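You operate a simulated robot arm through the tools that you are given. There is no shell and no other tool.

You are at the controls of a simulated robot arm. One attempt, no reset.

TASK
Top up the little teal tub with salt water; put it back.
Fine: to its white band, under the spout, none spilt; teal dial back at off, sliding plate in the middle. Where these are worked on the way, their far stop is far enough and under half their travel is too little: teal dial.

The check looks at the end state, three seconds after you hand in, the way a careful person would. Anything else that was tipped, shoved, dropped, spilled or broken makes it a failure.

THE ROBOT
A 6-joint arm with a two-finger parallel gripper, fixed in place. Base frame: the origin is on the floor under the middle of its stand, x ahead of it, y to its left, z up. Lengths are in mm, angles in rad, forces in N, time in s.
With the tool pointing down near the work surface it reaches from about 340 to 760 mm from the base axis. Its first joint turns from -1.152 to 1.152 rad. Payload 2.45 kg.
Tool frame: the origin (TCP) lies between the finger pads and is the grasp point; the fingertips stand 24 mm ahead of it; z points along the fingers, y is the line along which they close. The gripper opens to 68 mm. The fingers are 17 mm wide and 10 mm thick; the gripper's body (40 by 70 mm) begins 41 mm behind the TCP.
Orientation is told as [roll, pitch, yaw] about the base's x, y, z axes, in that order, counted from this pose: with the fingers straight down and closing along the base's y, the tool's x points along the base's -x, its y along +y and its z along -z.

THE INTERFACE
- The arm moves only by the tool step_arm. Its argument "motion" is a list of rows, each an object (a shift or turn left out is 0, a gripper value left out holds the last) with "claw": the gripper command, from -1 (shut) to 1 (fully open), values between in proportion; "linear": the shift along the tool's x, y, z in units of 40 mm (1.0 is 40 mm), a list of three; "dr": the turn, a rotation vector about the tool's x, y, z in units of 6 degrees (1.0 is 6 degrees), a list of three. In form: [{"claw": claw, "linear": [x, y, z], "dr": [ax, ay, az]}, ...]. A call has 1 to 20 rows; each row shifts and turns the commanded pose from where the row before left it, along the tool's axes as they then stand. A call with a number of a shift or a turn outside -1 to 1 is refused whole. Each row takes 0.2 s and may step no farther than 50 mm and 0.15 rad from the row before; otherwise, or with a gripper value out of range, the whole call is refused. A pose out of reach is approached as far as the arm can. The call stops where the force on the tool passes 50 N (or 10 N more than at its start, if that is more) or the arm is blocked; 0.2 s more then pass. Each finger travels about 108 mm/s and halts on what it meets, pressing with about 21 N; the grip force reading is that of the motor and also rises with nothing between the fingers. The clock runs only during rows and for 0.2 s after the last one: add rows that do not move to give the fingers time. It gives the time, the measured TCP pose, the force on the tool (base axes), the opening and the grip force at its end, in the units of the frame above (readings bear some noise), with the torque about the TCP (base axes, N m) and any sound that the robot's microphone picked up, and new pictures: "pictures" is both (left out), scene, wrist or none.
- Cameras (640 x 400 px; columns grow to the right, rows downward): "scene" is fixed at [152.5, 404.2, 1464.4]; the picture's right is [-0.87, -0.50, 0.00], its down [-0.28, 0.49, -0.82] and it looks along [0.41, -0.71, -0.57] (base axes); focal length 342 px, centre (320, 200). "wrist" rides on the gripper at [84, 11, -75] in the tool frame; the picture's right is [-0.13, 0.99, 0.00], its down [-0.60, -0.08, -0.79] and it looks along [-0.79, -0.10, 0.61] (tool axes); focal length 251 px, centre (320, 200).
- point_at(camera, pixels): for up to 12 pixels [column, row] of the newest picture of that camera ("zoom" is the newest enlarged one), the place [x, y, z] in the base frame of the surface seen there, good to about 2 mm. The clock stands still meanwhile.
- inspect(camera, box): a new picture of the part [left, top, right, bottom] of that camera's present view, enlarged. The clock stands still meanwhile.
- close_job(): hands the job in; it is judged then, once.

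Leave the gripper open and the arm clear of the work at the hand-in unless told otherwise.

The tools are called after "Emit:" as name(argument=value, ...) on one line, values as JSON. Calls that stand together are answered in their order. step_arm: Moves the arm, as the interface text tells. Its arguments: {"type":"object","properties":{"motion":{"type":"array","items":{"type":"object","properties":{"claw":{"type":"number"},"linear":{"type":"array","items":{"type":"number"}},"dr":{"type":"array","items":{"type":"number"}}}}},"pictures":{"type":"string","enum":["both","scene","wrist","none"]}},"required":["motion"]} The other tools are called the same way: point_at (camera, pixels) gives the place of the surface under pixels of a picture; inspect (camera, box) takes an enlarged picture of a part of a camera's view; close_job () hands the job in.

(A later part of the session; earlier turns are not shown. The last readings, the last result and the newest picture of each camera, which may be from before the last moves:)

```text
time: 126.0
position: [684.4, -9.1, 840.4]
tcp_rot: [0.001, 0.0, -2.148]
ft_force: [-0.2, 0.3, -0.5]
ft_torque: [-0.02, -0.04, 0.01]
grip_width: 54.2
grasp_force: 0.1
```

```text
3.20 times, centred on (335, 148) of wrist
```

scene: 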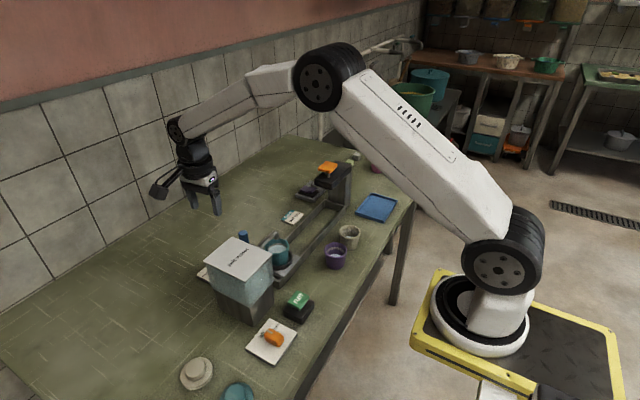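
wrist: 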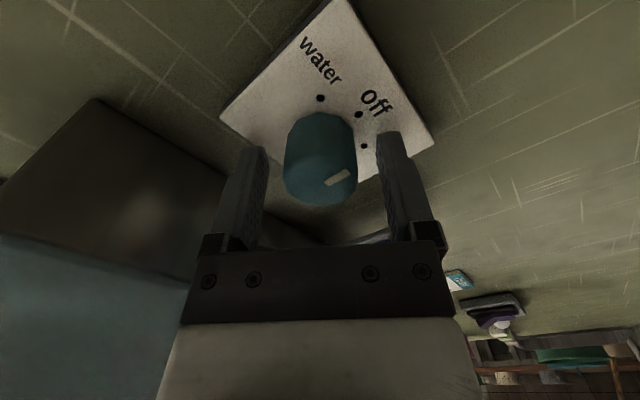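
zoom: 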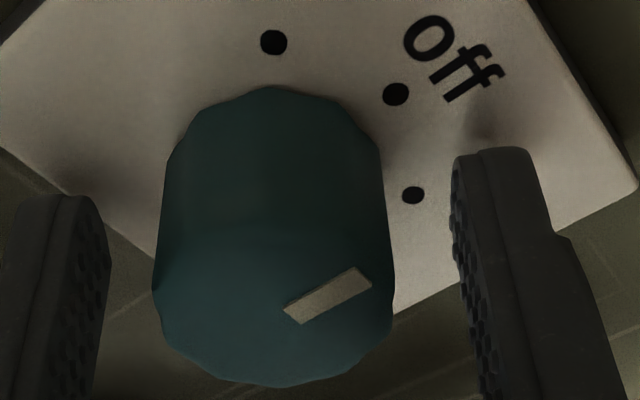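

The mark did not move on release. I'll rise and confirm from above.

Emit:
step_arm(motion=[{"claw": 0.6, "linear": [0, 0, -0.4]}, {"linear": [0, 0, -0.8]}, {"linear": [0, 0, -0.9]}, {"linear": [0, 0, -0.9]}, {"linear": [0, 0, -0.9]}, {"linear": [0, 0, -0.7]}, {"linear": [0, 0, 0]}], pictures="both")

Emit:
inspect(camera="wrist", box=[260, 0, 400, 80])

Emit:
inspect(camera="scene", box=[255, 225, 305, 275])

```text
time: 127.6
position: [685.7, -8.6, 1027.2]
tcp_rot: [0.001, 0.001, -2.146]
ft_force: [0.5, -0.6, 0.1]
ft_torque: [0.0, 0.0, -0.01]
grip_width: 54.5
grasp_force: 0.0
```

scene: 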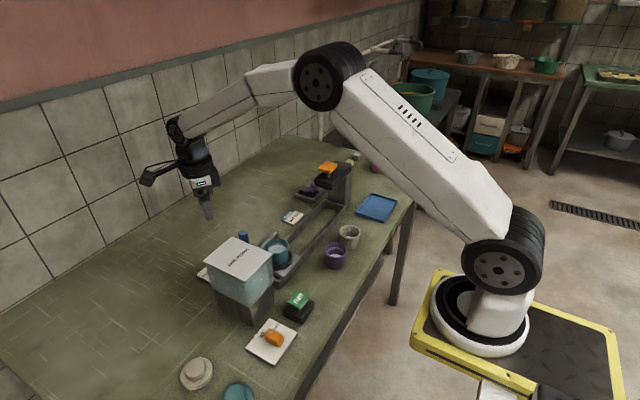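
wrist: 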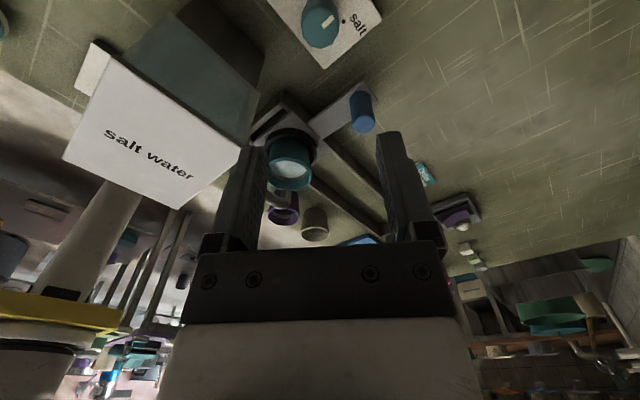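

```text
4.57 times, centred on (330, 40) of wrist
```

zoom: 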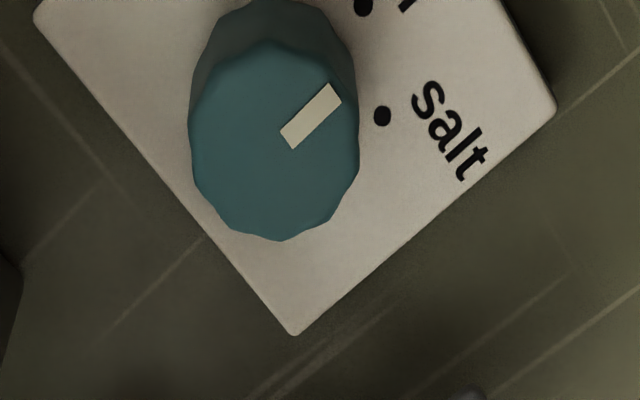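

```text
8.00 times, centred on (280, 250) of scene
```

zoom: 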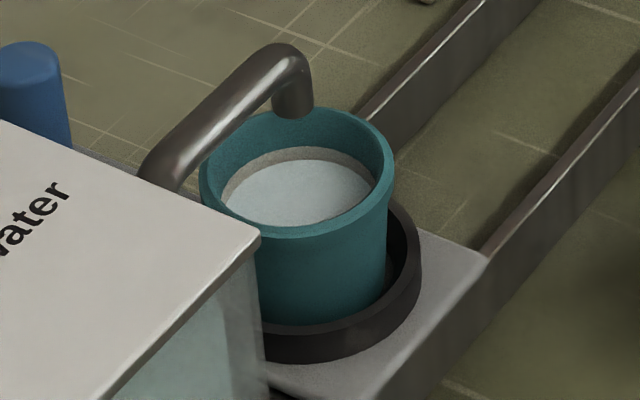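

Emit:
point_at(camera="wrist", pixels=[[323, 27], [324, 26], [325, 24.5], [327, 22], [329, 20], [331, 18], [332, 17], [322, 68], [377, 24], [350, 46]])

Emit:
inspect(camera="wrist", box=[295, 0, 355, 60])

```text
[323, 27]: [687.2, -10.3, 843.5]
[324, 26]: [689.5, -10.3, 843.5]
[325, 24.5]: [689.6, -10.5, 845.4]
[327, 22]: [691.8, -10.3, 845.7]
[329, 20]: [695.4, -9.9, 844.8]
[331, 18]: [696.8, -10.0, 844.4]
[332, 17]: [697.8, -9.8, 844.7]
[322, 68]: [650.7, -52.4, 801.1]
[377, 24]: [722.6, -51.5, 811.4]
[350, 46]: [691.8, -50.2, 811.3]
```

```text
6.67 times, centred on (325, 30) of wrist
```

zoom: 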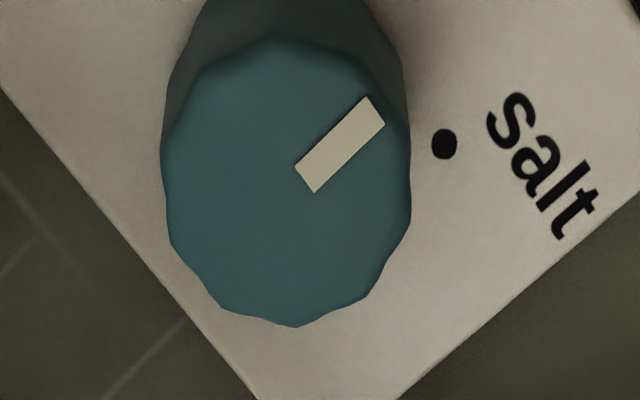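

The mark lies within about 3° of "off" and the tub's water is calm in the band. Now the plate: I'll turn to yaw -144° and move over the peg at (671, -94.5).

Emit:
step_arm(motion=[{"claw": 1, "dr": [0, 0, 1]}, {"dr": [0, 0, 1]}, {"dr": [0, 0, 1]}, {"dr": [0, 0, 0.5]}, {"linear": [-0.78, 0.76, 0]}, {"linear": [-0.78, 0.76, 0]}, {"linear": [0, 0, 0]}], pictures="both")

Emit:
inspect(camera="wrist", box=[280, 0, 380, 80])

```text
time: 129.2
position: [669.8, -97.5, 1025.8]
tcp_rot: [0.002, -0.001, -2.511]
ft_force: [-0.2, 0.5, 0.2]
ft_torque: [-0.02, -0.01, 0.0]
grip_width: 67.8
grasp_force: 0.0
```

scene: 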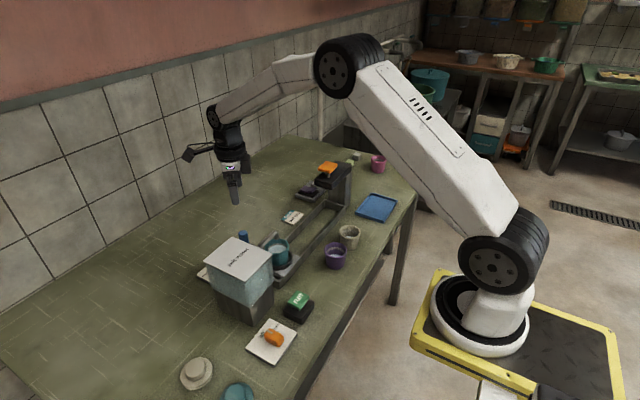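
wrist: 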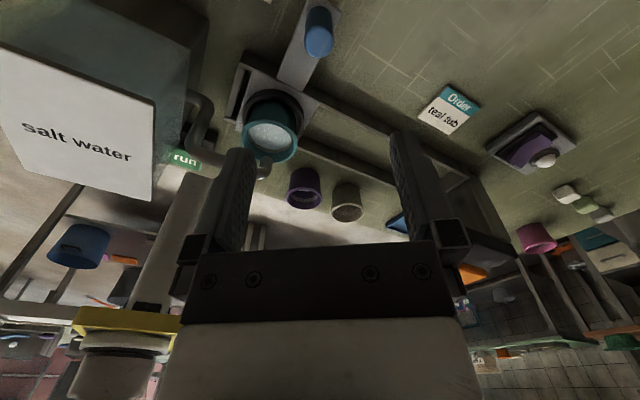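

```text
5.00 times, centred on (330, 40) of wrist
```

zoom: 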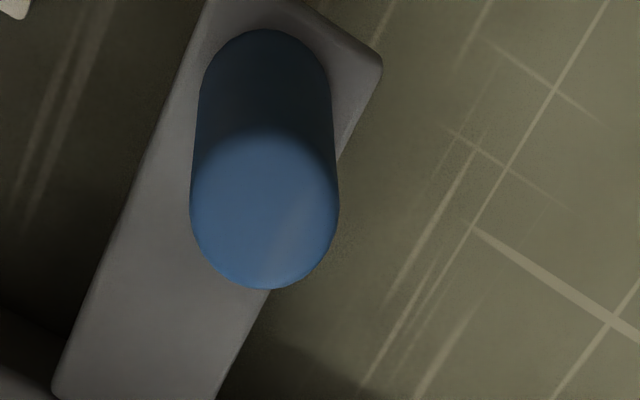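

Emit:
point_at(camera="zoom", pixels=[[264, 150], [264, 275], [200, 205], [330, 205], [264, 210], [230, 160], [300, 260], [220, 260], [310, 160]])

Emit:
inspect(camera="scene", box=[225, 220, 265, 250])

```text
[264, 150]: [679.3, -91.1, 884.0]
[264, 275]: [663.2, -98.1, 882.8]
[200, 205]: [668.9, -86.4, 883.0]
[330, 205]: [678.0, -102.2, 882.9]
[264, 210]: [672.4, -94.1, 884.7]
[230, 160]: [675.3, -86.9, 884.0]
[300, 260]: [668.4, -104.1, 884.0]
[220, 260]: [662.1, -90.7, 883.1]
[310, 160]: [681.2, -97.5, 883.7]
```

```text
13.33 times, centred on (245, 235) of scene
```

zoom: 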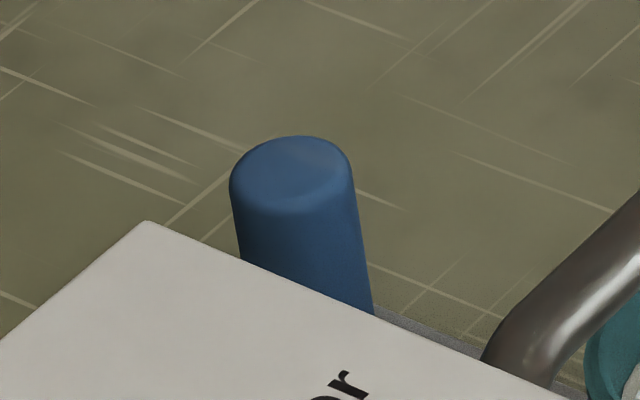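

The peg's centre is about (672, -94.6). I'll correct and descend partway, then read the position again.

Emit:
step_arm(motion=[{"claw": 1, "linear": [0.081, -0.031, 0.7]}, {"linear": [0, 0, 0.9]}, {"linear": [0, 0, 0.9]}, {"linear": [0, 0, 0.5]}, {"linear": [0, 0, 0]}], pictures="wrist")

```text
time: 130.4
position: [673.0, -93.5, 905.7]
tcp_rot: [0.0, 0.001, -2.514]
ft_force: [-0.2, 0.8, -0.1]
ft_torque: [0.02, -0.01, -0.01]
grip_width: 68.0
grasp_force: 0.1
```

wrist: 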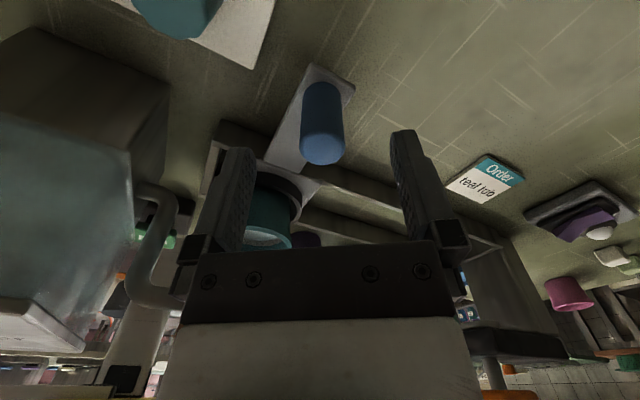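

The peg is centred between the fingers (column 322). I'll lower the remaining 38 mm and close.

Emit:
step_arm(motion=[{"claw": 1, "linear": [0, 0, 0.6]}, {"linear": [0, 0, 0.35]}, {"linear": [0, 0, 0]}, {"claw": -1}, {"claw": -1}, {"claw": -1}, {"claw": -1}], pictures="wrist")

```text
time: 132.0
position: [673.9, -94.0, 868.5]
tcp_rot: [0.002, 0.003, -2.512]
ft_force: [9.5, -9.6, -8.2]
ft_torque: [0.43, -0.45, 0.05]
grip_width: 23.4
grasp_force: 40.1
```

wrist: 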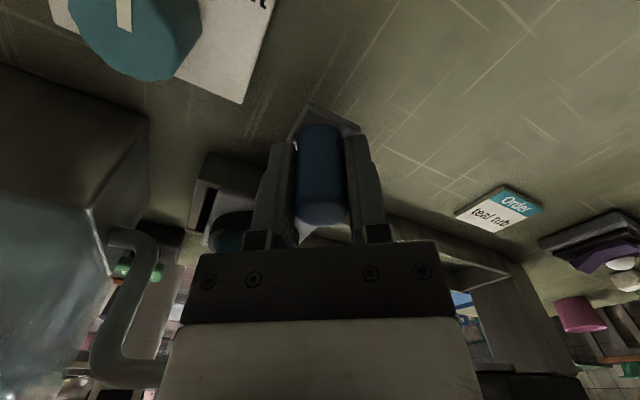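

The peg is held (23.4 mm). I'll relieve the small side force and slide the plate slowly back toward -y, the first 60 mm.

Emit:
step_arm(motion=[{"claw": -1, "linear": [0, 0.02, 0.008]}, {"linear": [-0.0294, 0.0405, 0]}, {"linear": [-0.0588, 0.0809, 0]}, {"linear": [-0.0882, 0.1213, 0]}, {"linear": [-0.0882, 0.1213, 0]}, {"linear": [-0.0882, 0.1213, 0]}, {"linear": [-0.0882, 0.1213, 0]}, {"linear": [-0.0882, 0.1213, 0]}, {"linear": [-0.0882, 0.1213, 0]}, {"linear": [-0.0882, 0.1213, 0]}, {"linear": [-0.0882, 0.1213, 0]}, {"linear": [-0.0588, 0.0809, 0]}, {"linear": [-0.0294, 0.0405, 0]}, {"linear": [0, 0, 0]}], pictures="scene")

Emit:
inspect(camera="scene", box=[245, 205, 325, 275])

```text
time: 135.0
position: [673.8, -153.4, 867.9]
tcp_rot: [0.002, 0.0, -2.514]
ft_force: [22.2, -0.2, -12.8]
ft_torque: [0.45, -0.13, 0.17]
grip_width: 23.6
grasp_force: 39.9
```

scene: 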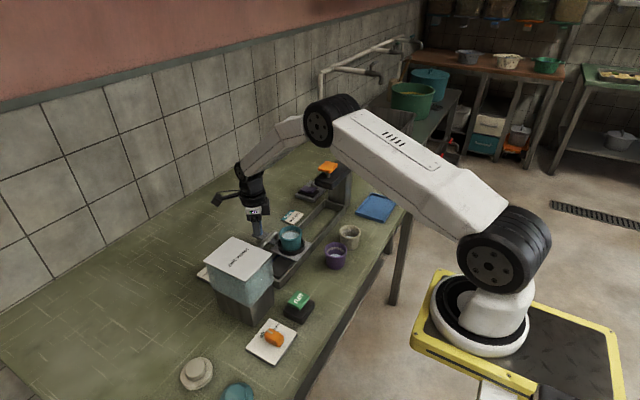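

```text
5.71 times, centred on (285, 240) of scene
```

zoom: 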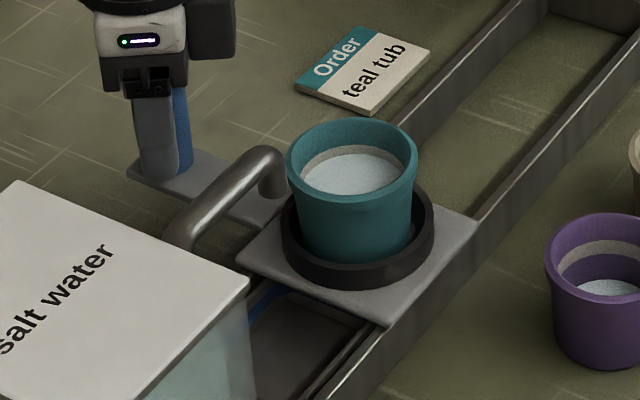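

The plate follows smoothly and the water stays level. I'll relieve 1.3 mm in x and slide the remaining 68 mm.

Emit:
step_arm(motion=[{"claw": -1, "linear": [0.026, 0.019, 0.012]}, {"linear": [-0.0294, 0.0405, 0]}, {"linear": [-0.0588, 0.0809, 0]}, {"linear": [-0.0882, 0.1213, 0]}, {"linear": [-0.0882, 0.1213, 0]}, {"linear": [-0.0882, 0.1213, 0]}, {"linear": [-0.0882, 0.1213, 0]}, {"linear": [-0.0882, 0.1213, 0]}, {"linear": [-0.0882, 0.1213, 0]}, {"linear": [-0.0882, 0.1213, 0]}, {"linear": [-0.0882, 0.1213, 0]}, {"linear": [-0.0882, 0.1213, 0]}, {"linear": [-0.0588, 0.0809, 0]}, {"linear": [-0.0294, 0.0405, 0]}, {"linear": [-0.0294, 0.0405, 0]}, {"linear": [0, 0, 0]}], pictures="both")

Emit:
inspect(camera="scene", box=[250, 200, 340, 270])

```text
time: 138.4
position: [674.6, -221.1, 867.4]
tcp_rot: [-0.002, -0.002, -2.511]
ft_force: [-3.0, -0.9, 13.3]
ft_torque: [-0.36, 0.76, -0.03]
grip_width: 23.5
grasp_force: 39.4
```

scene: 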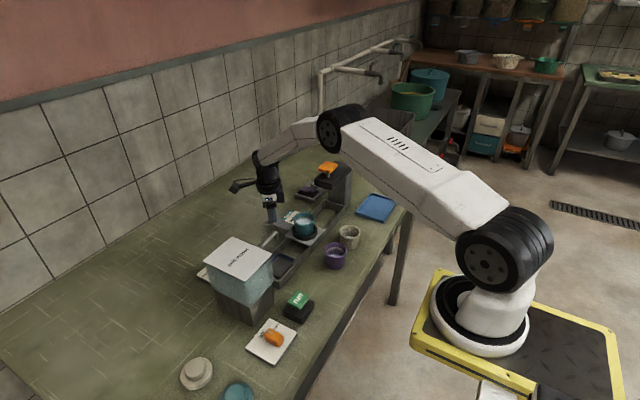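
wrist: 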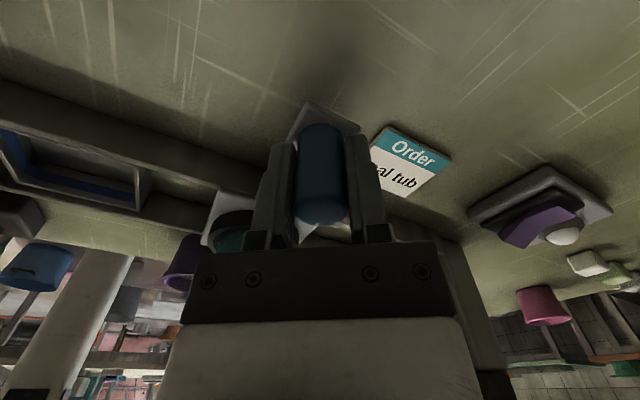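

```text
5.71 times, centred on (295, 235) of scene
```

zoom: 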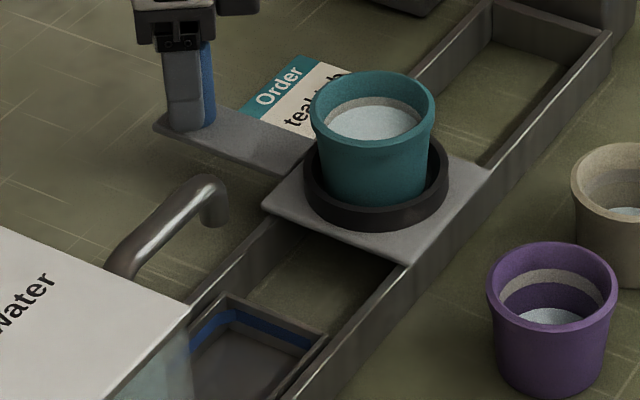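

I'm about at the middle. I'll compare the plate's corners with my earlier picture of the same box (then: left corner (155, 230), bottom corner (371, 318)).

Emit:
inspect(camera="scene", box=[275, 208, 335, 256])

```text
8.33 times, centred on (305, 232) of scene
```

zoom: 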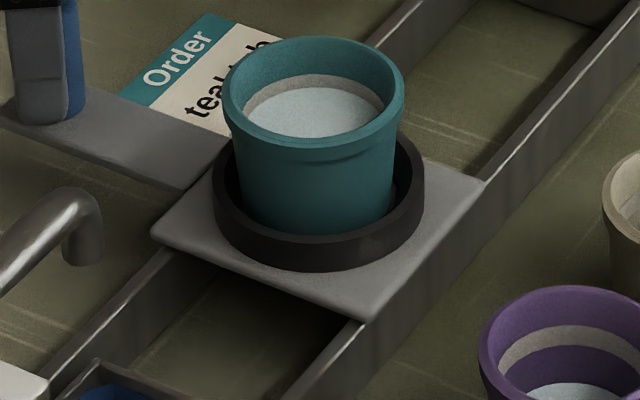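

The corners are shifted by (-4.5, +3) px in the zoom, i.e. the plate is still about 2.5 mm short. I'll slide 2.5 mm more.

Emit:
step_arm(motion=[{"claw": -1, "linear": [-0.0184, 0.0253, -0.01]}, {"linear": [-0.0184, 0.0253, 0]}, {"linear": [0, 0, 0]}], pictures="scene")

Emit:
inspect(camera="scene", box=[275, 208, 335, 256])

```text
time: 139.2
position: [673.5, -222.7, 867.4]
tcp_rot: [-0.001, 0.0, -2.514]
ft_force: [1.1, -0.7, 3.8]
ft_torque: [-0.26, 0.26, 0.0]
grip_width: 23.5
grasp_force: 39.7
```

scene: 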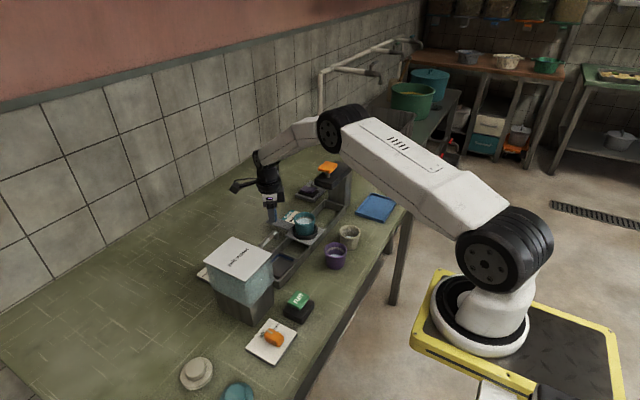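

```text
8.33 times, centred on (305, 232) of scene
```

zoom: 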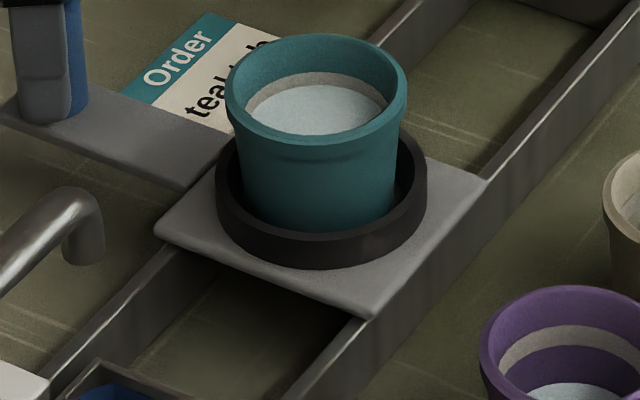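

The corners match the original picture: left (155, 232), bottom (371, 318). The plate is in the middle. I'll release the peg and rise.

Emit:
step_arm(motion=[{"claw": 0.4}, {"claw": 0.4}, {"claw": 0.4}, {"linear": [0, 0, -0.3]}, {"linear": [0, 0, -0.7]}, {"linear": [0, 0, -0.9]}, {"linear": [0, 0, -0.9]}, {"linear": [0, 0, -0.9]}, {"linear": [0, 0, -0.4]}, {"linear": [0, 0, 0]}], pictures="both")

Emit:
inspect(camera="scene", box=[275, 208, 335, 256])

```text
time: 141.4
position: [674.9, -225.4, 1031.9]
tcp_rot: [0.002, 0.001, -2.514]
ft_force: [-0.5, 0.6, -0.4]
ft_torque: [0.0, -0.01, 0.01]
grip_width: 47.9
grasp_force: 0.1
```

scene: 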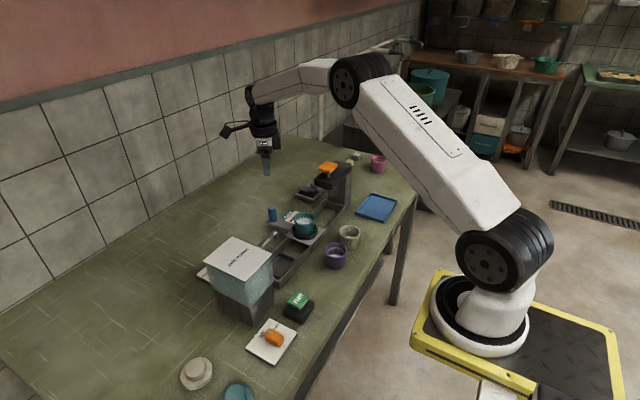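
wrist: 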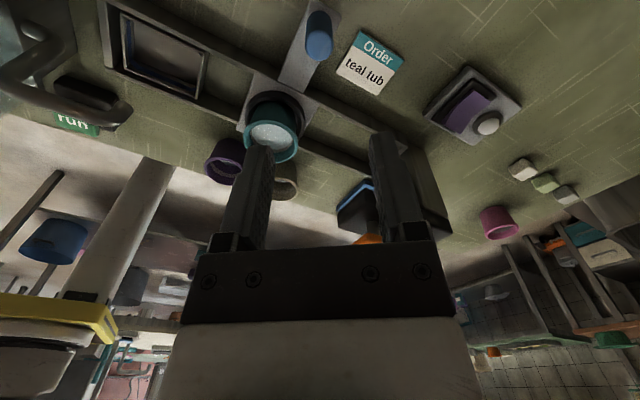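

```text
8.33 times, centred on (305, 232) of scene
```

zoom: 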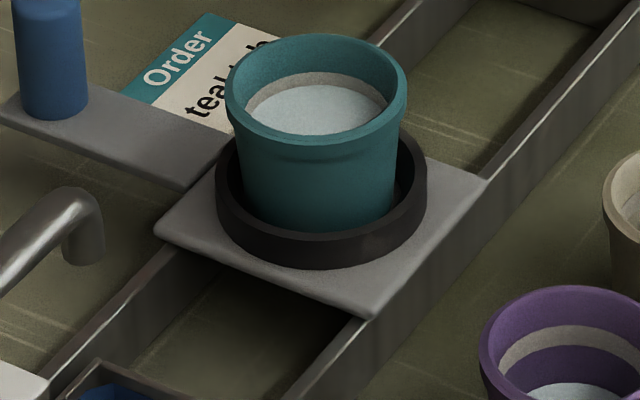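

The plate stayed in place. Now I measure the tub's rim in the ring for the pick-up.

Emit:
point_at(camera="zoom", pixels=[[228, 95], [404, 88], [330, 38], [310, 140], [270, 48], [360, 130], [316, 37], [316, 141], [315, 105], [255, 125], [385, 55]])

```text
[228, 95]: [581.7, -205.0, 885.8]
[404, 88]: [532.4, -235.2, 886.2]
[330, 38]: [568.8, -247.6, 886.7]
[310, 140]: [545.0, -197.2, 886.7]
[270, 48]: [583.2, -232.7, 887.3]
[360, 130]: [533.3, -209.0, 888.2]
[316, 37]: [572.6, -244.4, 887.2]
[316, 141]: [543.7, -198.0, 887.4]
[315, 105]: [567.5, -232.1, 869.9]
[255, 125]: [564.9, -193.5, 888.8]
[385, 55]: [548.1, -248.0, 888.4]
```

The tub's centre is at (557.5, -221), rim z 887. I'll turn the tool back to yaw 0 up here, then move over the tub.

Emit:
step_arm(motion=[{"claw": 1, "dr": [0, 0, -1]}, {"dr": [0, 0, -1]}, {"dr": [0, 0, -1]}, {"dr": [0, 0, -1]}, {"dr": [0, 0, -1]}, {"dr": [0, 0, -1]}, {"dr": [0, 0, -1]}, {"dr": [0, 0, -1]}, {"dr": [0, 0, -1]}, {"dr": [0, 0, -1]}, {"dr": [0, 0, -1]}, {"dr": [0, 0, -1]}, {"dr": [0, 0, -1]}, {"dr": [0, 0, -1]}, {"dr": [0, 0, -1]}, {"dr": [0, 0, -1]}, {"dr": [0, 0, -1]}, {"dr": [0, 0, -1]}, {"dr": [0, 0, -1]}, {"dr": [0, 0, -1]}], pictures="none")

Emit:
step_arm(motion=[{"claw": 1, "dr": [0, 0, -1]}, {"dr": [0, 0, -1]}, {"dr": [0, 0, -1]}, {"dr": [0, 0, -1]}, {"linear": [0.97, 0.03, 0]}, {"linear": [0.97, 0.03, 0]}, {"linear": [0.97, 0.02, 0]}, {"linear": [0, 0, 0]}, {"linear": [0, 0, 0]}], pictures="wrist")

```text
time: 145.6
position: [674.5, -224.2, 1032.2]
tcp_rot: [0.001, 0.0, -0.417]
ft_force: [0.0, 0.8, 0.4]
ft_torque: [-0.05, 0.03, -0.03]
grip_width: 68.2
grasp_force: 0.1
```

```text
time: 147.6
position: [558.1, -220.9, 1031.2]
tcp_rot: [0.001, 0.0, -0.001]
ft_force: [0.3, 0.1, 0.2]
ft_torque: [-0.03, -0.03, -0.02]
grip_width: 68.1
grasp_force: 0.1
```

wrist: 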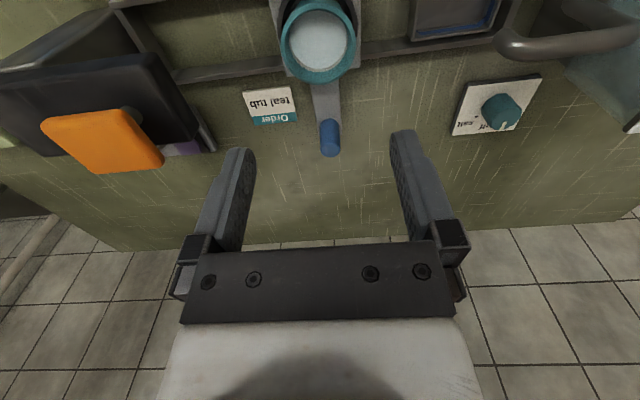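

I'm above the tub. The dial is visible here too at (500, 108), so I'll take the chance to compare its mark, and enlarge the tub.

Emit:
inspect(camera="wrist", box=[440, 65, 560, 145])

Emit:
inspect(camera="wrist", box=[260, 0, 380, 100])

Emit:
point_at(camera="wrist", pixels=[[281, 40], [359, 35], [318, 84], [290, 70], [350, 15], [345, 75], [286, 15], [318, 35]])

```text
5.00 times, centred on (500, 105) of wrist
```

zoom: 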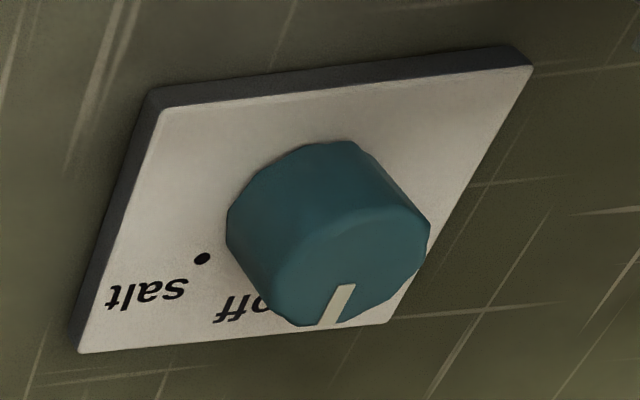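

```text
4.00 times, centred on (320, 50) of wrist
```

zoom: 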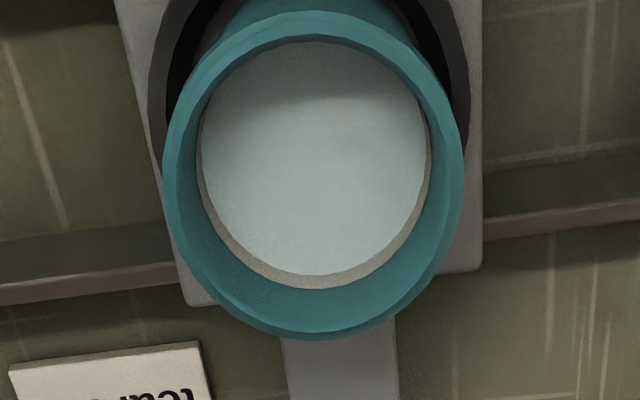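

```text
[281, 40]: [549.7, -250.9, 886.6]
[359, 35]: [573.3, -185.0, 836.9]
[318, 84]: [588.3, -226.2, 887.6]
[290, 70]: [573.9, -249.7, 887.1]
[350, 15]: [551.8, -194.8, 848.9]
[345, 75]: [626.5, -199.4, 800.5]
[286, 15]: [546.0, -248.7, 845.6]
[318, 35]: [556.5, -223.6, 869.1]
```

The dial's mark is parallel to the plate edge, so it is at "off". The water surface lies in the band. I'll descend to z≈931 and check the alignment with the tub.

Emit:
step_arm(motion=[{"claw": 1, "linear": [-0.015, -0.03, 0.7]}, {"linear": [0, 0, 0.9]}, {"linear": [0, 0, 0.9]}, {"linear": [0, 0, 0]}], pictures="wrist")

Emit:
inspect(camera="wrist", box=[230, 40, 410, 220])

```text
time: 148.6
position: [558.8, -222.0, 931.2]
tcp_rot: [0.0, 0.0, 0.001]
ft_force: [-0.2, 0.1, 0.4]
ft_torque: [0.02, 0.0, 0.0]
grip_width: 67.9
grasp_force: 0.1
```

wrist: 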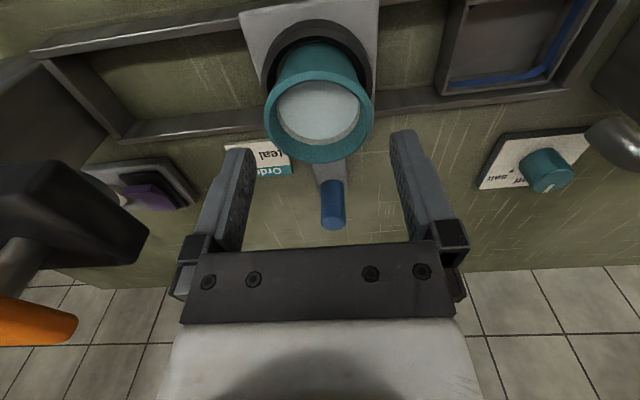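

```text
2.22 times, centred on (320, 130) of wrist
```

zoom: 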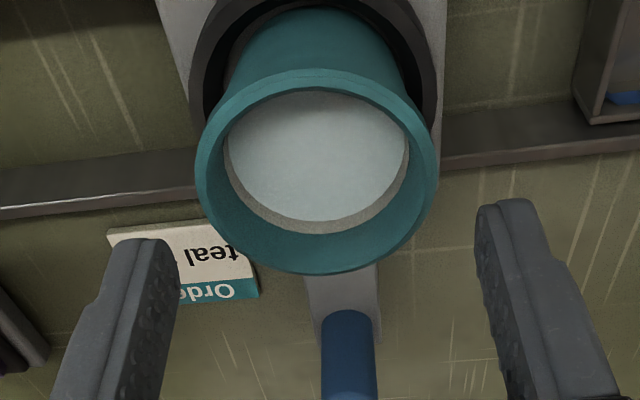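

Emit:
point_at(camera="zoom", pixels=[[315, 76], [320, 268], [200, 180], [432, 165], [230, 105], [410, 245], [225, 240], [400, 100]])

```text
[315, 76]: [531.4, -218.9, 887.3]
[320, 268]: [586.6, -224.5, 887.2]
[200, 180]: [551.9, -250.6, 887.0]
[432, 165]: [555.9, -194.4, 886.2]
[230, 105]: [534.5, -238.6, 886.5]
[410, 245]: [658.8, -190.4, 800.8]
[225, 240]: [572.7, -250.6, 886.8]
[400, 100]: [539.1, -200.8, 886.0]
```

The tub's centre from here is (559, -222.5), matching the TCP at (558.8, -222.0). I'll lower to z≈876.5 (tips just above the ring) and then close.

Emit:
step_arm(motion=[{"claw": 1, "linear": [0, -0.008, 0.6]}, {"linear": [0, 0, 0.5]}, {"linear": [0, 0, 0.2]}, {"linear": [0, 0, 0.06]}, {"linear": [0, 0, 0]}], pictures="both")

Emit:
inspect(camera="scene", box=[275, 200, 335, 250])

```text
time: 149.8
position: [559.0, -221.5, 875.6]
tcp_rot: [0.0, 0.0, -0.001]
ft_force: [0.0, -0.6, 0.2]
ft_torque: [-0.01, 0.02, -0.02]
grip_width: 67.9
grasp_force: 0.1
```

scene: 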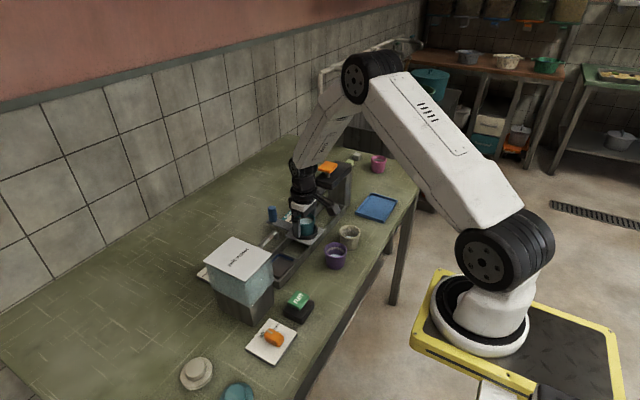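
wrist: 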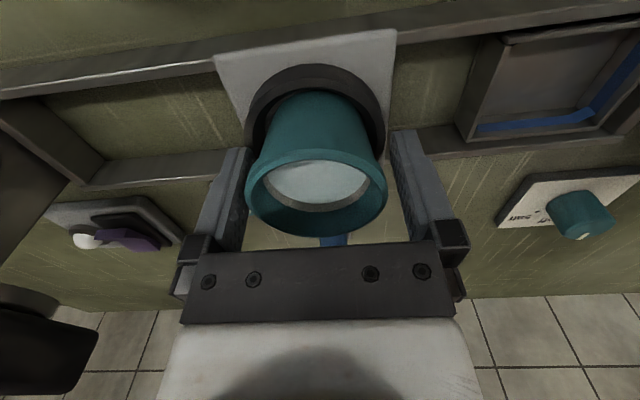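

```text
8.00 times, centred on (305, 225) of scene
```

zoom: 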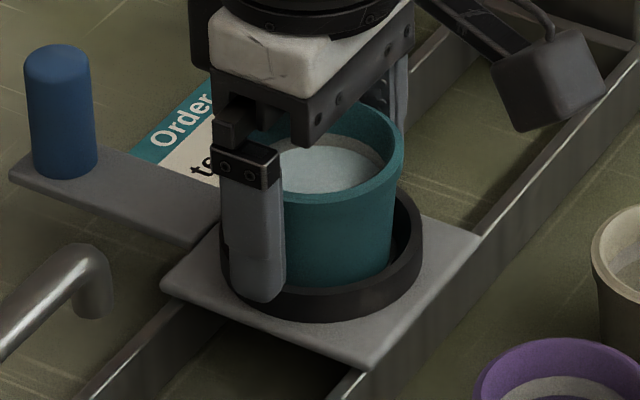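

The fingers surround the tub just above the ring. I'll close on it.

Emit:
step_arm(motion=[{"claw": -1}, {"claw": -1}, {"claw": -1}, {"claw": -1}], pictures="none")

Emit:
step_arm(motion=[{"claw": -1, "linear": [0, 0, -0.05]}, {"linear": [0, 0, -0.05]}, {"linear": [0, 0, -0.05]}, {"linear": [0, 0, 0]}], pictures="both")

Emit:
inspect(camera="scene", box=[275, 200, 335, 250])

```text
time: 150.8
position: [558.4, -222.1, 876.7]
tcp_rot: [0.0, 0.0, -0.001]
ft_force: [0.4, 0.0, -1.0]
ft_torque: [0.04, 0.03, 0.0]
grip_width: 55.7
grasp_force: 21.2
```

```text
time: 151.8
position: [558.9, -222.5, 882.5]
tcp_rot: [-0.002, 0.0, 0.001]
ft_force: [0.9, -0.7, -0.9]
ft_torque: [0.04, 0.01, 0.01]
grip_width: 55.7
grasp_force: 20.8
```

scene: 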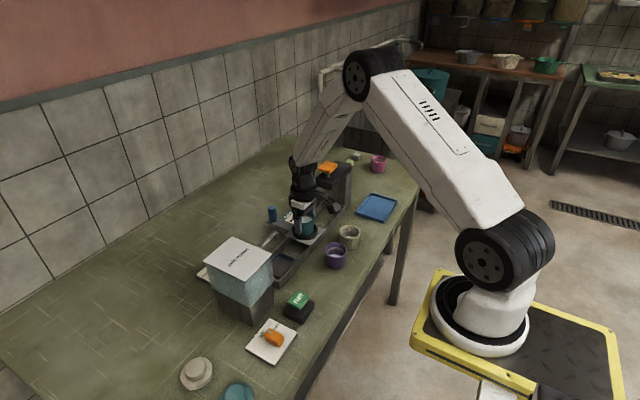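
wrist: 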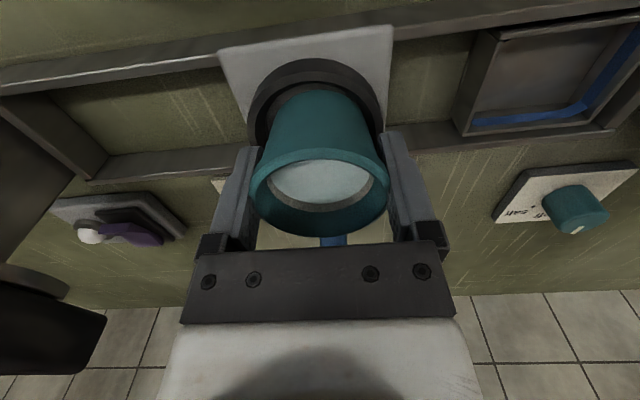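

```text
8.00 times, centred on (305, 225) of scene
```

zoom: 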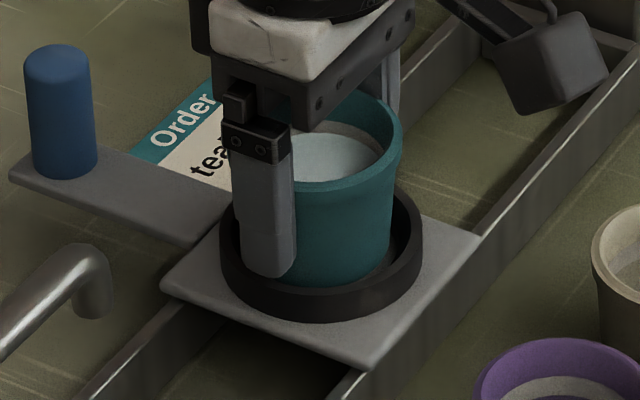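

The tub lifts with the fingers. I'll raise it slowly to z≈922.

Emit:
step_arm(motion=[{"claw": -1, "linear": [0, 0, -0.07]}, {"linear": [0, 0, -0.12]}, {"linear": [0, 0, -0.15]}, {"linear": [0, 0, -0.15]}, {"linear": [0, 0, -0.15]}, {"linear": [0, 0, -0.15]}, {"linear": [0, 0, -0.12]}, {"linear": [0, 0, -0.07]}, {"linear": [0, 0, 0]}], pictures="both")

Emit:
inspect(camera="scene", box=[275, 190, 345, 256])

```text
time: 153.8
position: [559.9, -222.1, 923.0]
tcp_rot: [-0.001, 0.0, -0.001]
ft_force: [-0.2, 0.4, -0.5]
ft_torque: [0.02, -0.03, 0.03]
grip_width: 55.4
grasp_force: 21.0
```

scene: 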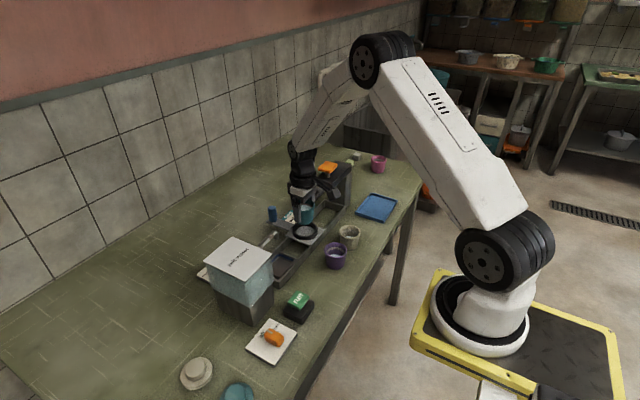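
wrist: 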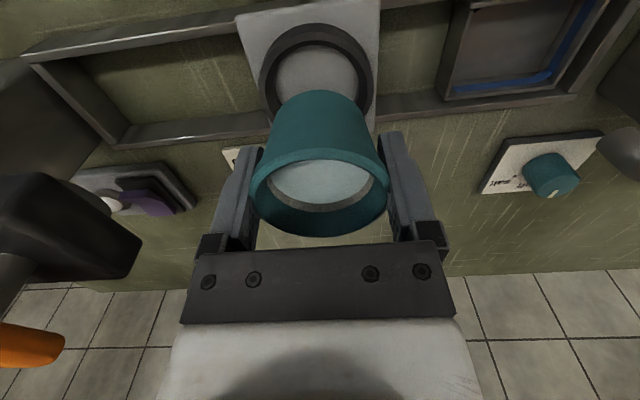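

```text
6.06 times, centred on (310, 223) of scene
```

zoom: 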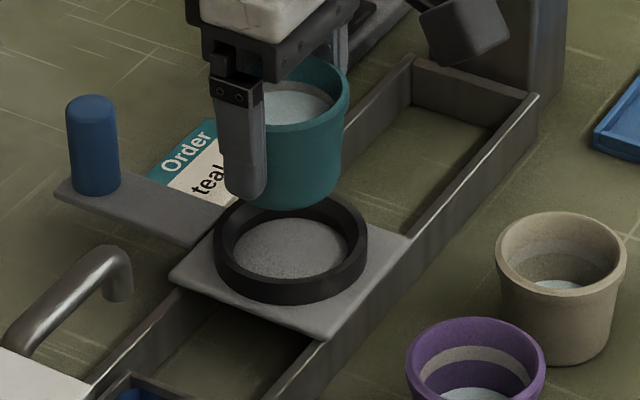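

The tub hangs free and level, the ring and plate stay in place. I'll carry it back slowly along -x to x≈443.5.

Emit:
step_arm(motion=[{"claw": -1, "linear": [0.1, 0, 0]}, {"linear": [0.2, 0, 0]}, {"linear": [0.3, 0, 0]}, {"linear": [0.3, 0, 0]}, {"linear": [0.3, 0, 0]}, {"linear": [0.3, 0, 0]}, {"linear": [0.3, 0, 0]}, {"linear": [0.3, 0, 0]}, {"linear": [0.3, 0, 0]}, {"linear": [0.25, 0, 0]}, {"linear": [0.15, 0, 0]}, {"linear": [0.1, 0, 0]}, {"linear": [0, 0, 0]}], pictures="none")

Emit:
step_arm(motion=[{"claw": -1, "linear": [0, 0.1, 0]}, {"linear": [0, 0.2, 0]}, {"linear": [0, 0.3, 0]}, {"linear": [0, 0.3, 0]}, {"linear": [0, 0.3, 0]}, {"linear": [0, 0.3, 0]}, {"linear": [0, 0.3, 0]}, {"linear": [0, 0.3, 0]}, {"linear": [0, 0.3, 0]}, {"linear": [0, 0.3, 0]}, {"linear": [0, 0.15, 0]}, {"linear": [0, 0.1, 0]}, {"linear": [0, 0, 0]}], pictures="both")

```text
time: 156.6
position: [442.9, -222.8, 922.3]
tcp_rot: [0.001, 0.0, -0.001]
ft_force: [-0.2, 0.7, -1.1]
ft_torque: [0.04, 0.01, 0.01]
grip_width: 55.7
grasp_force: 21.2
```

```text
time: 159.4
position: [442.7, -103.2, 922.7]
tcp_rot: [0.0, -0.001, -0.001]
ft_force: [0.1, -0.2, -1.1]
ft_torque: [0.01, 0.0, -0.01]
grip_width: 55.4
grasp_force: 21.2
```

scene: 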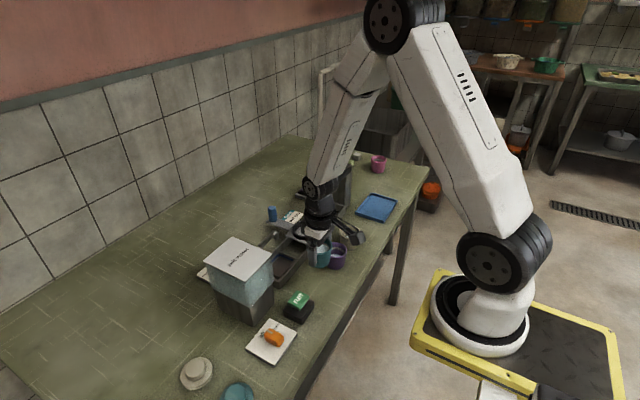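
wrist: 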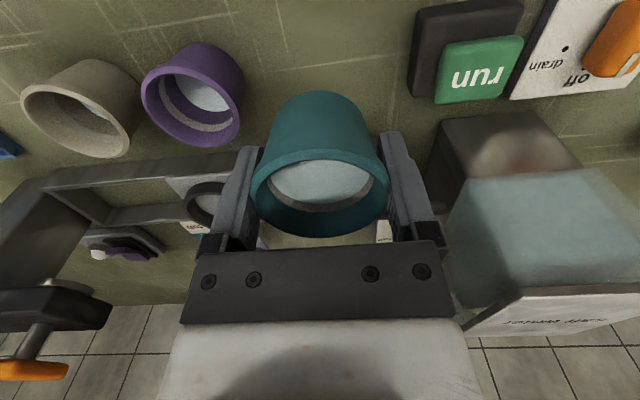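

I'm back above the tub's original spot (443, -104). I'll lower slowly to about 6 mm above the bench.

Emit:
step_arm(motion=[{"claw": -1, "linear": [0, 0, 0.1]}, {"linear": [0, 0, 0.2]}, {"linear": [0, 0, 0.25]}, {"linear": [0, 0, 0.25]}, {"linear": [0, 0, 0.25]}, {"linear": [0, 0, 0.25]}, {"linear": [0, 0, 0.25]}, {"linear": [0, 0, 0.2]}, {"linear": [0, 0, 0.1]}, {"linear": [0, 0, 0.08]}, {"linear": [0, 0, 0]}], pictures="both")

Emit:
inspect(camera="scene", box=[289, 245, 349, 297])

```text
time: 161.8
position: [443.5, -103.3, 844.5]
tcp_rot: [0.001, 0.0, -0.001]
ft_force: [-0.8, 0.2, -1.3]
ft_torque: [-0.02, 0.01, -0.01]
grip_width: 55.3
grasp_force: 21.4
```

scene: 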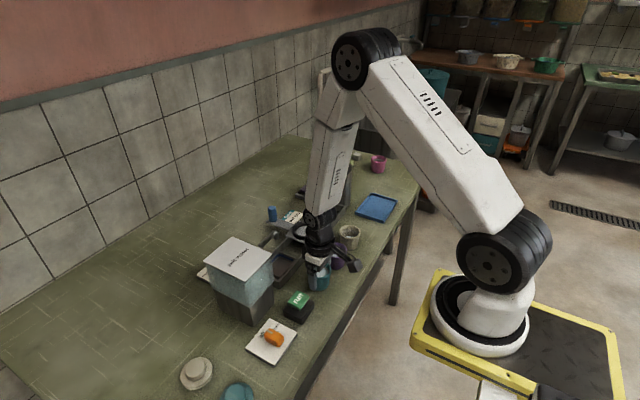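
wrist: 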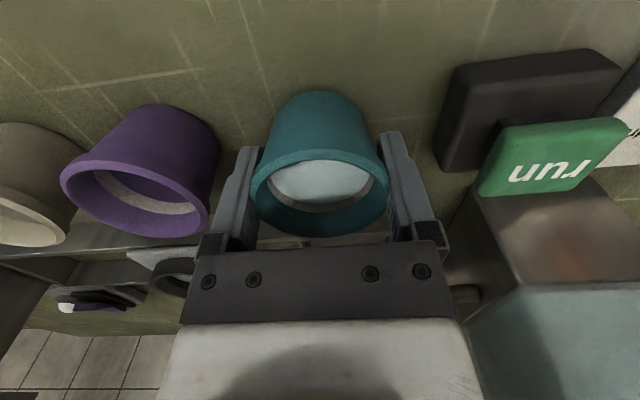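

```text
7.69 times, centred on (319, 271) of scene
```

zoom: 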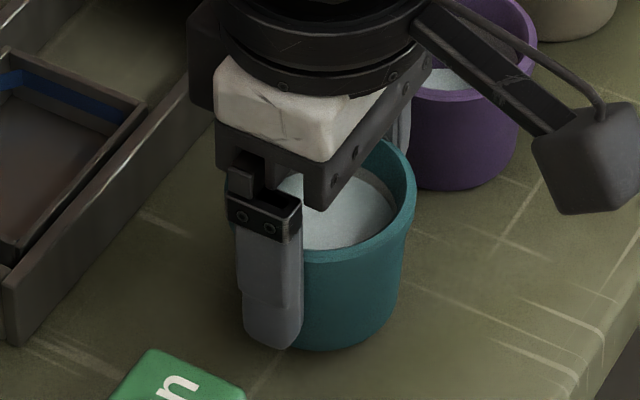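

The tub is about 6 mm above its original place, with edges matching the earlier picture. I'll lower in small steps until I feel the bench.

Emit:
step_arm(motion=[{"claw": -1, "linear": [0, 0, 0.04]}, {"linear": [0, 0, 0.04]}, {"linear": [0, 0, 0.03]}, {"linear": [0, 0, 0]}], pictures="none")

Emit:
step_arm(motion=[{"claw": -1, "linear": [0, 0, 0.025]}, {"linear": [0, 0, 0]}], pictures="none")

```text
time: 162.8
position: [442.5, -103.8, 840.5]
tcp_rot: [0.001, 0.0, 0.001]
ft_force: [0.0, 0.7, 0.2]
ft_torque: [0.01, 0.0, -0.02]
grip_width: 54.8
grasp_force: 20.9
```

```text
time: 163.4
position: [443.2, -103.7, 839.5]
tcp_rot: [0.0, -0.001, 0.0]
ft_force: [1.6, 0.3, 0.5]
ft_torque: [0.05, -0.01, -0.02]
grip_width: 54.7
grasp_force: 20.7
```

Force is still low but the grip width has shrunk slightly (54.7), suggesting contact. I'll look at the gap under the tub.

Emit:
step_arm(motion=[{"claw": -1}], pictures="both")

Emit:
inspect(camera="scene", box=[289, 245, 349, 297])

Emit:
inspect(camera="wrist", box=[230, 70, 410, 250])

```text
time: 163.8
position: [442.4, -104.6, 838.4]
tcp_rot: [0.0, 0.001, 0.001]
ft_force: [0.4, 0.3, 1.2]
ft_torque: [0.07, -0.04, -0.02]
grip_width: 54.6
grasp_force: 20.9
```

scene: 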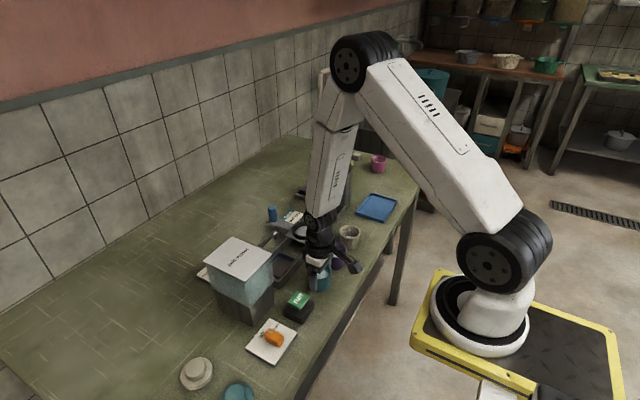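
wrist: 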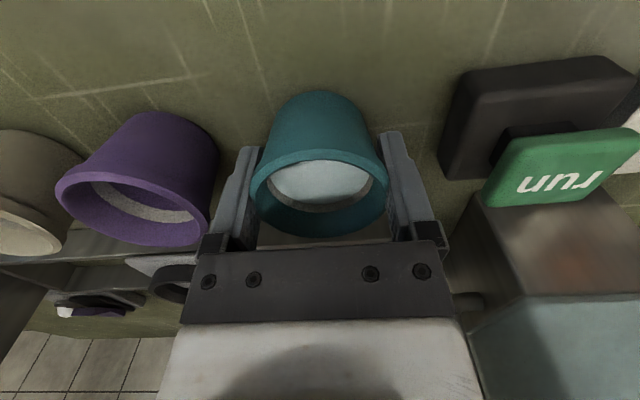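

```text
7.69 times, centred on (319, 271) of scene
```

zoom: 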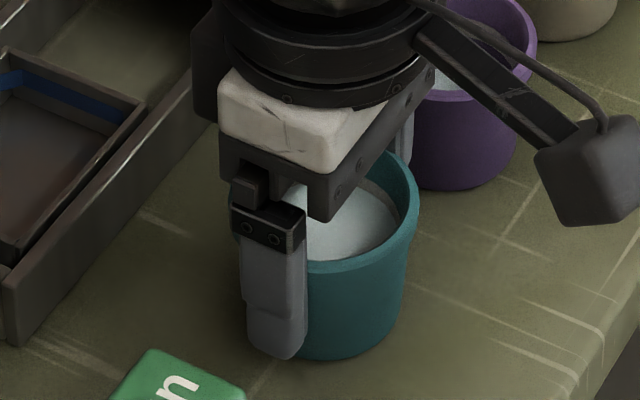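

```text
2.22 times, centred on (320, 160) of wrist
```

zoom: 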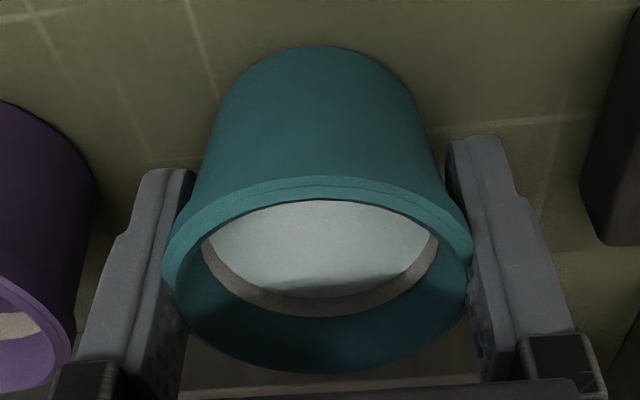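

Emit:
point_at(camera="scene", pixels=[[331, 270], [330, 277], [328, 279], [331.3, 268], [330, 285], [325, 290]])

Emit:
point_at(camera="zoom", pixels=[[320, 185], [320, 368], [168, 260], [467, 250], [320, 50], [320, 250]])

```text
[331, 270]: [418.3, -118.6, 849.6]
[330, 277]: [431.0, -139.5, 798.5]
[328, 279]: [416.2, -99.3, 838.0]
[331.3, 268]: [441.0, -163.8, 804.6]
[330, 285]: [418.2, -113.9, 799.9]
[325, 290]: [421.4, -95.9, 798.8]
```

```text
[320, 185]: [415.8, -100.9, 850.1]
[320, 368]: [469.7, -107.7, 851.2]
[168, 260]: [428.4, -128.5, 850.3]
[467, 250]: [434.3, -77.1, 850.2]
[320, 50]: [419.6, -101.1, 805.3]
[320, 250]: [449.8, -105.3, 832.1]
```

The rim is at z 850.3, same as at the start, so the tub stands on the bench at (442.8, -104). The water is at 832, in the middle of the band. I'll open the fingers.

Emit:
step_arm(motion=[{"claw": 1}, {"claw": 1}, {"claw": 1}], pictures="wrist")

Emit:
step_arm(motion=[{"claw": 1, "linear": [0, 0, -0.15]}, {"linear": [0, 0, -0.4]}, {"linear": [0, 0, -0.8]}, {"linear": [0, 0, -0.9]}, {"linear": [0, 0, -0.9]}, {"linear": [0, 0, -0.9]}, {"linear": [0, 0, -0.9]}, {"linear": [0, 0, 0]}], pictures="both")

```text
time: 164.6
position: [442.7, -105.1, 839.8]
tcp_rot: [0.0, 0.0, 0.0]
ft_force: [-0.6, -0.8, -0.4]
ft_torque: [0.0, -0.01, 0.04]
grip_width: 67.7
grasp_force: 0.1
```

wrist: 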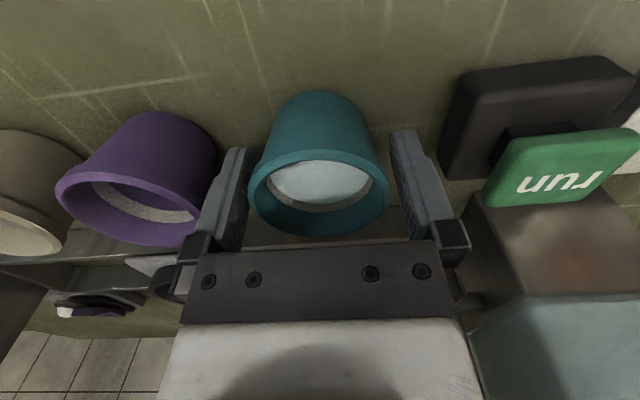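

```text
time: 166.4
position: [442.6, -102.5, 1037.4]
tcp_rot: [0.001, 0.0, -0.001]
ft_force: [-0.2, -0.3, 0.6]
ft_torque: [0.0, 0.0, -0.01]
grip_width: 68.0
grasp_force: 0.1
```

scene: 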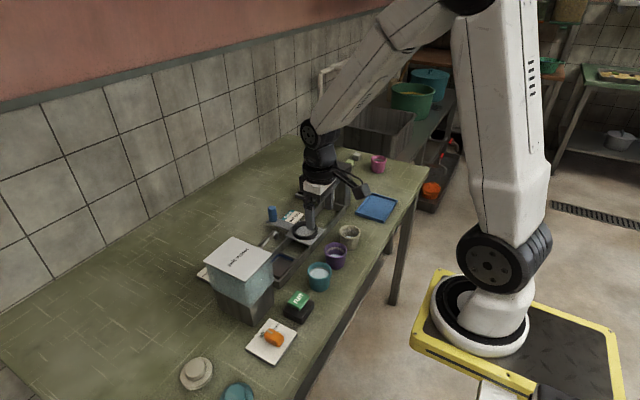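
wrist: 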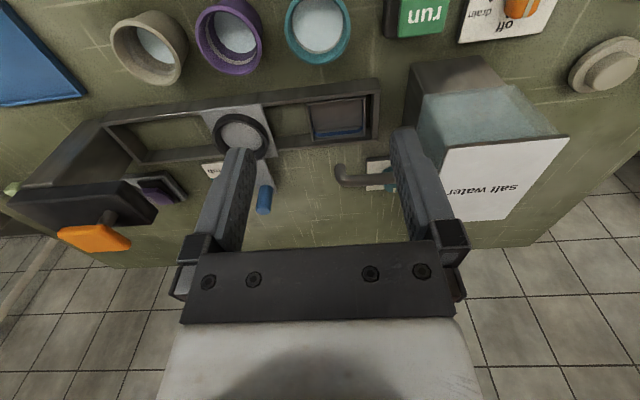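

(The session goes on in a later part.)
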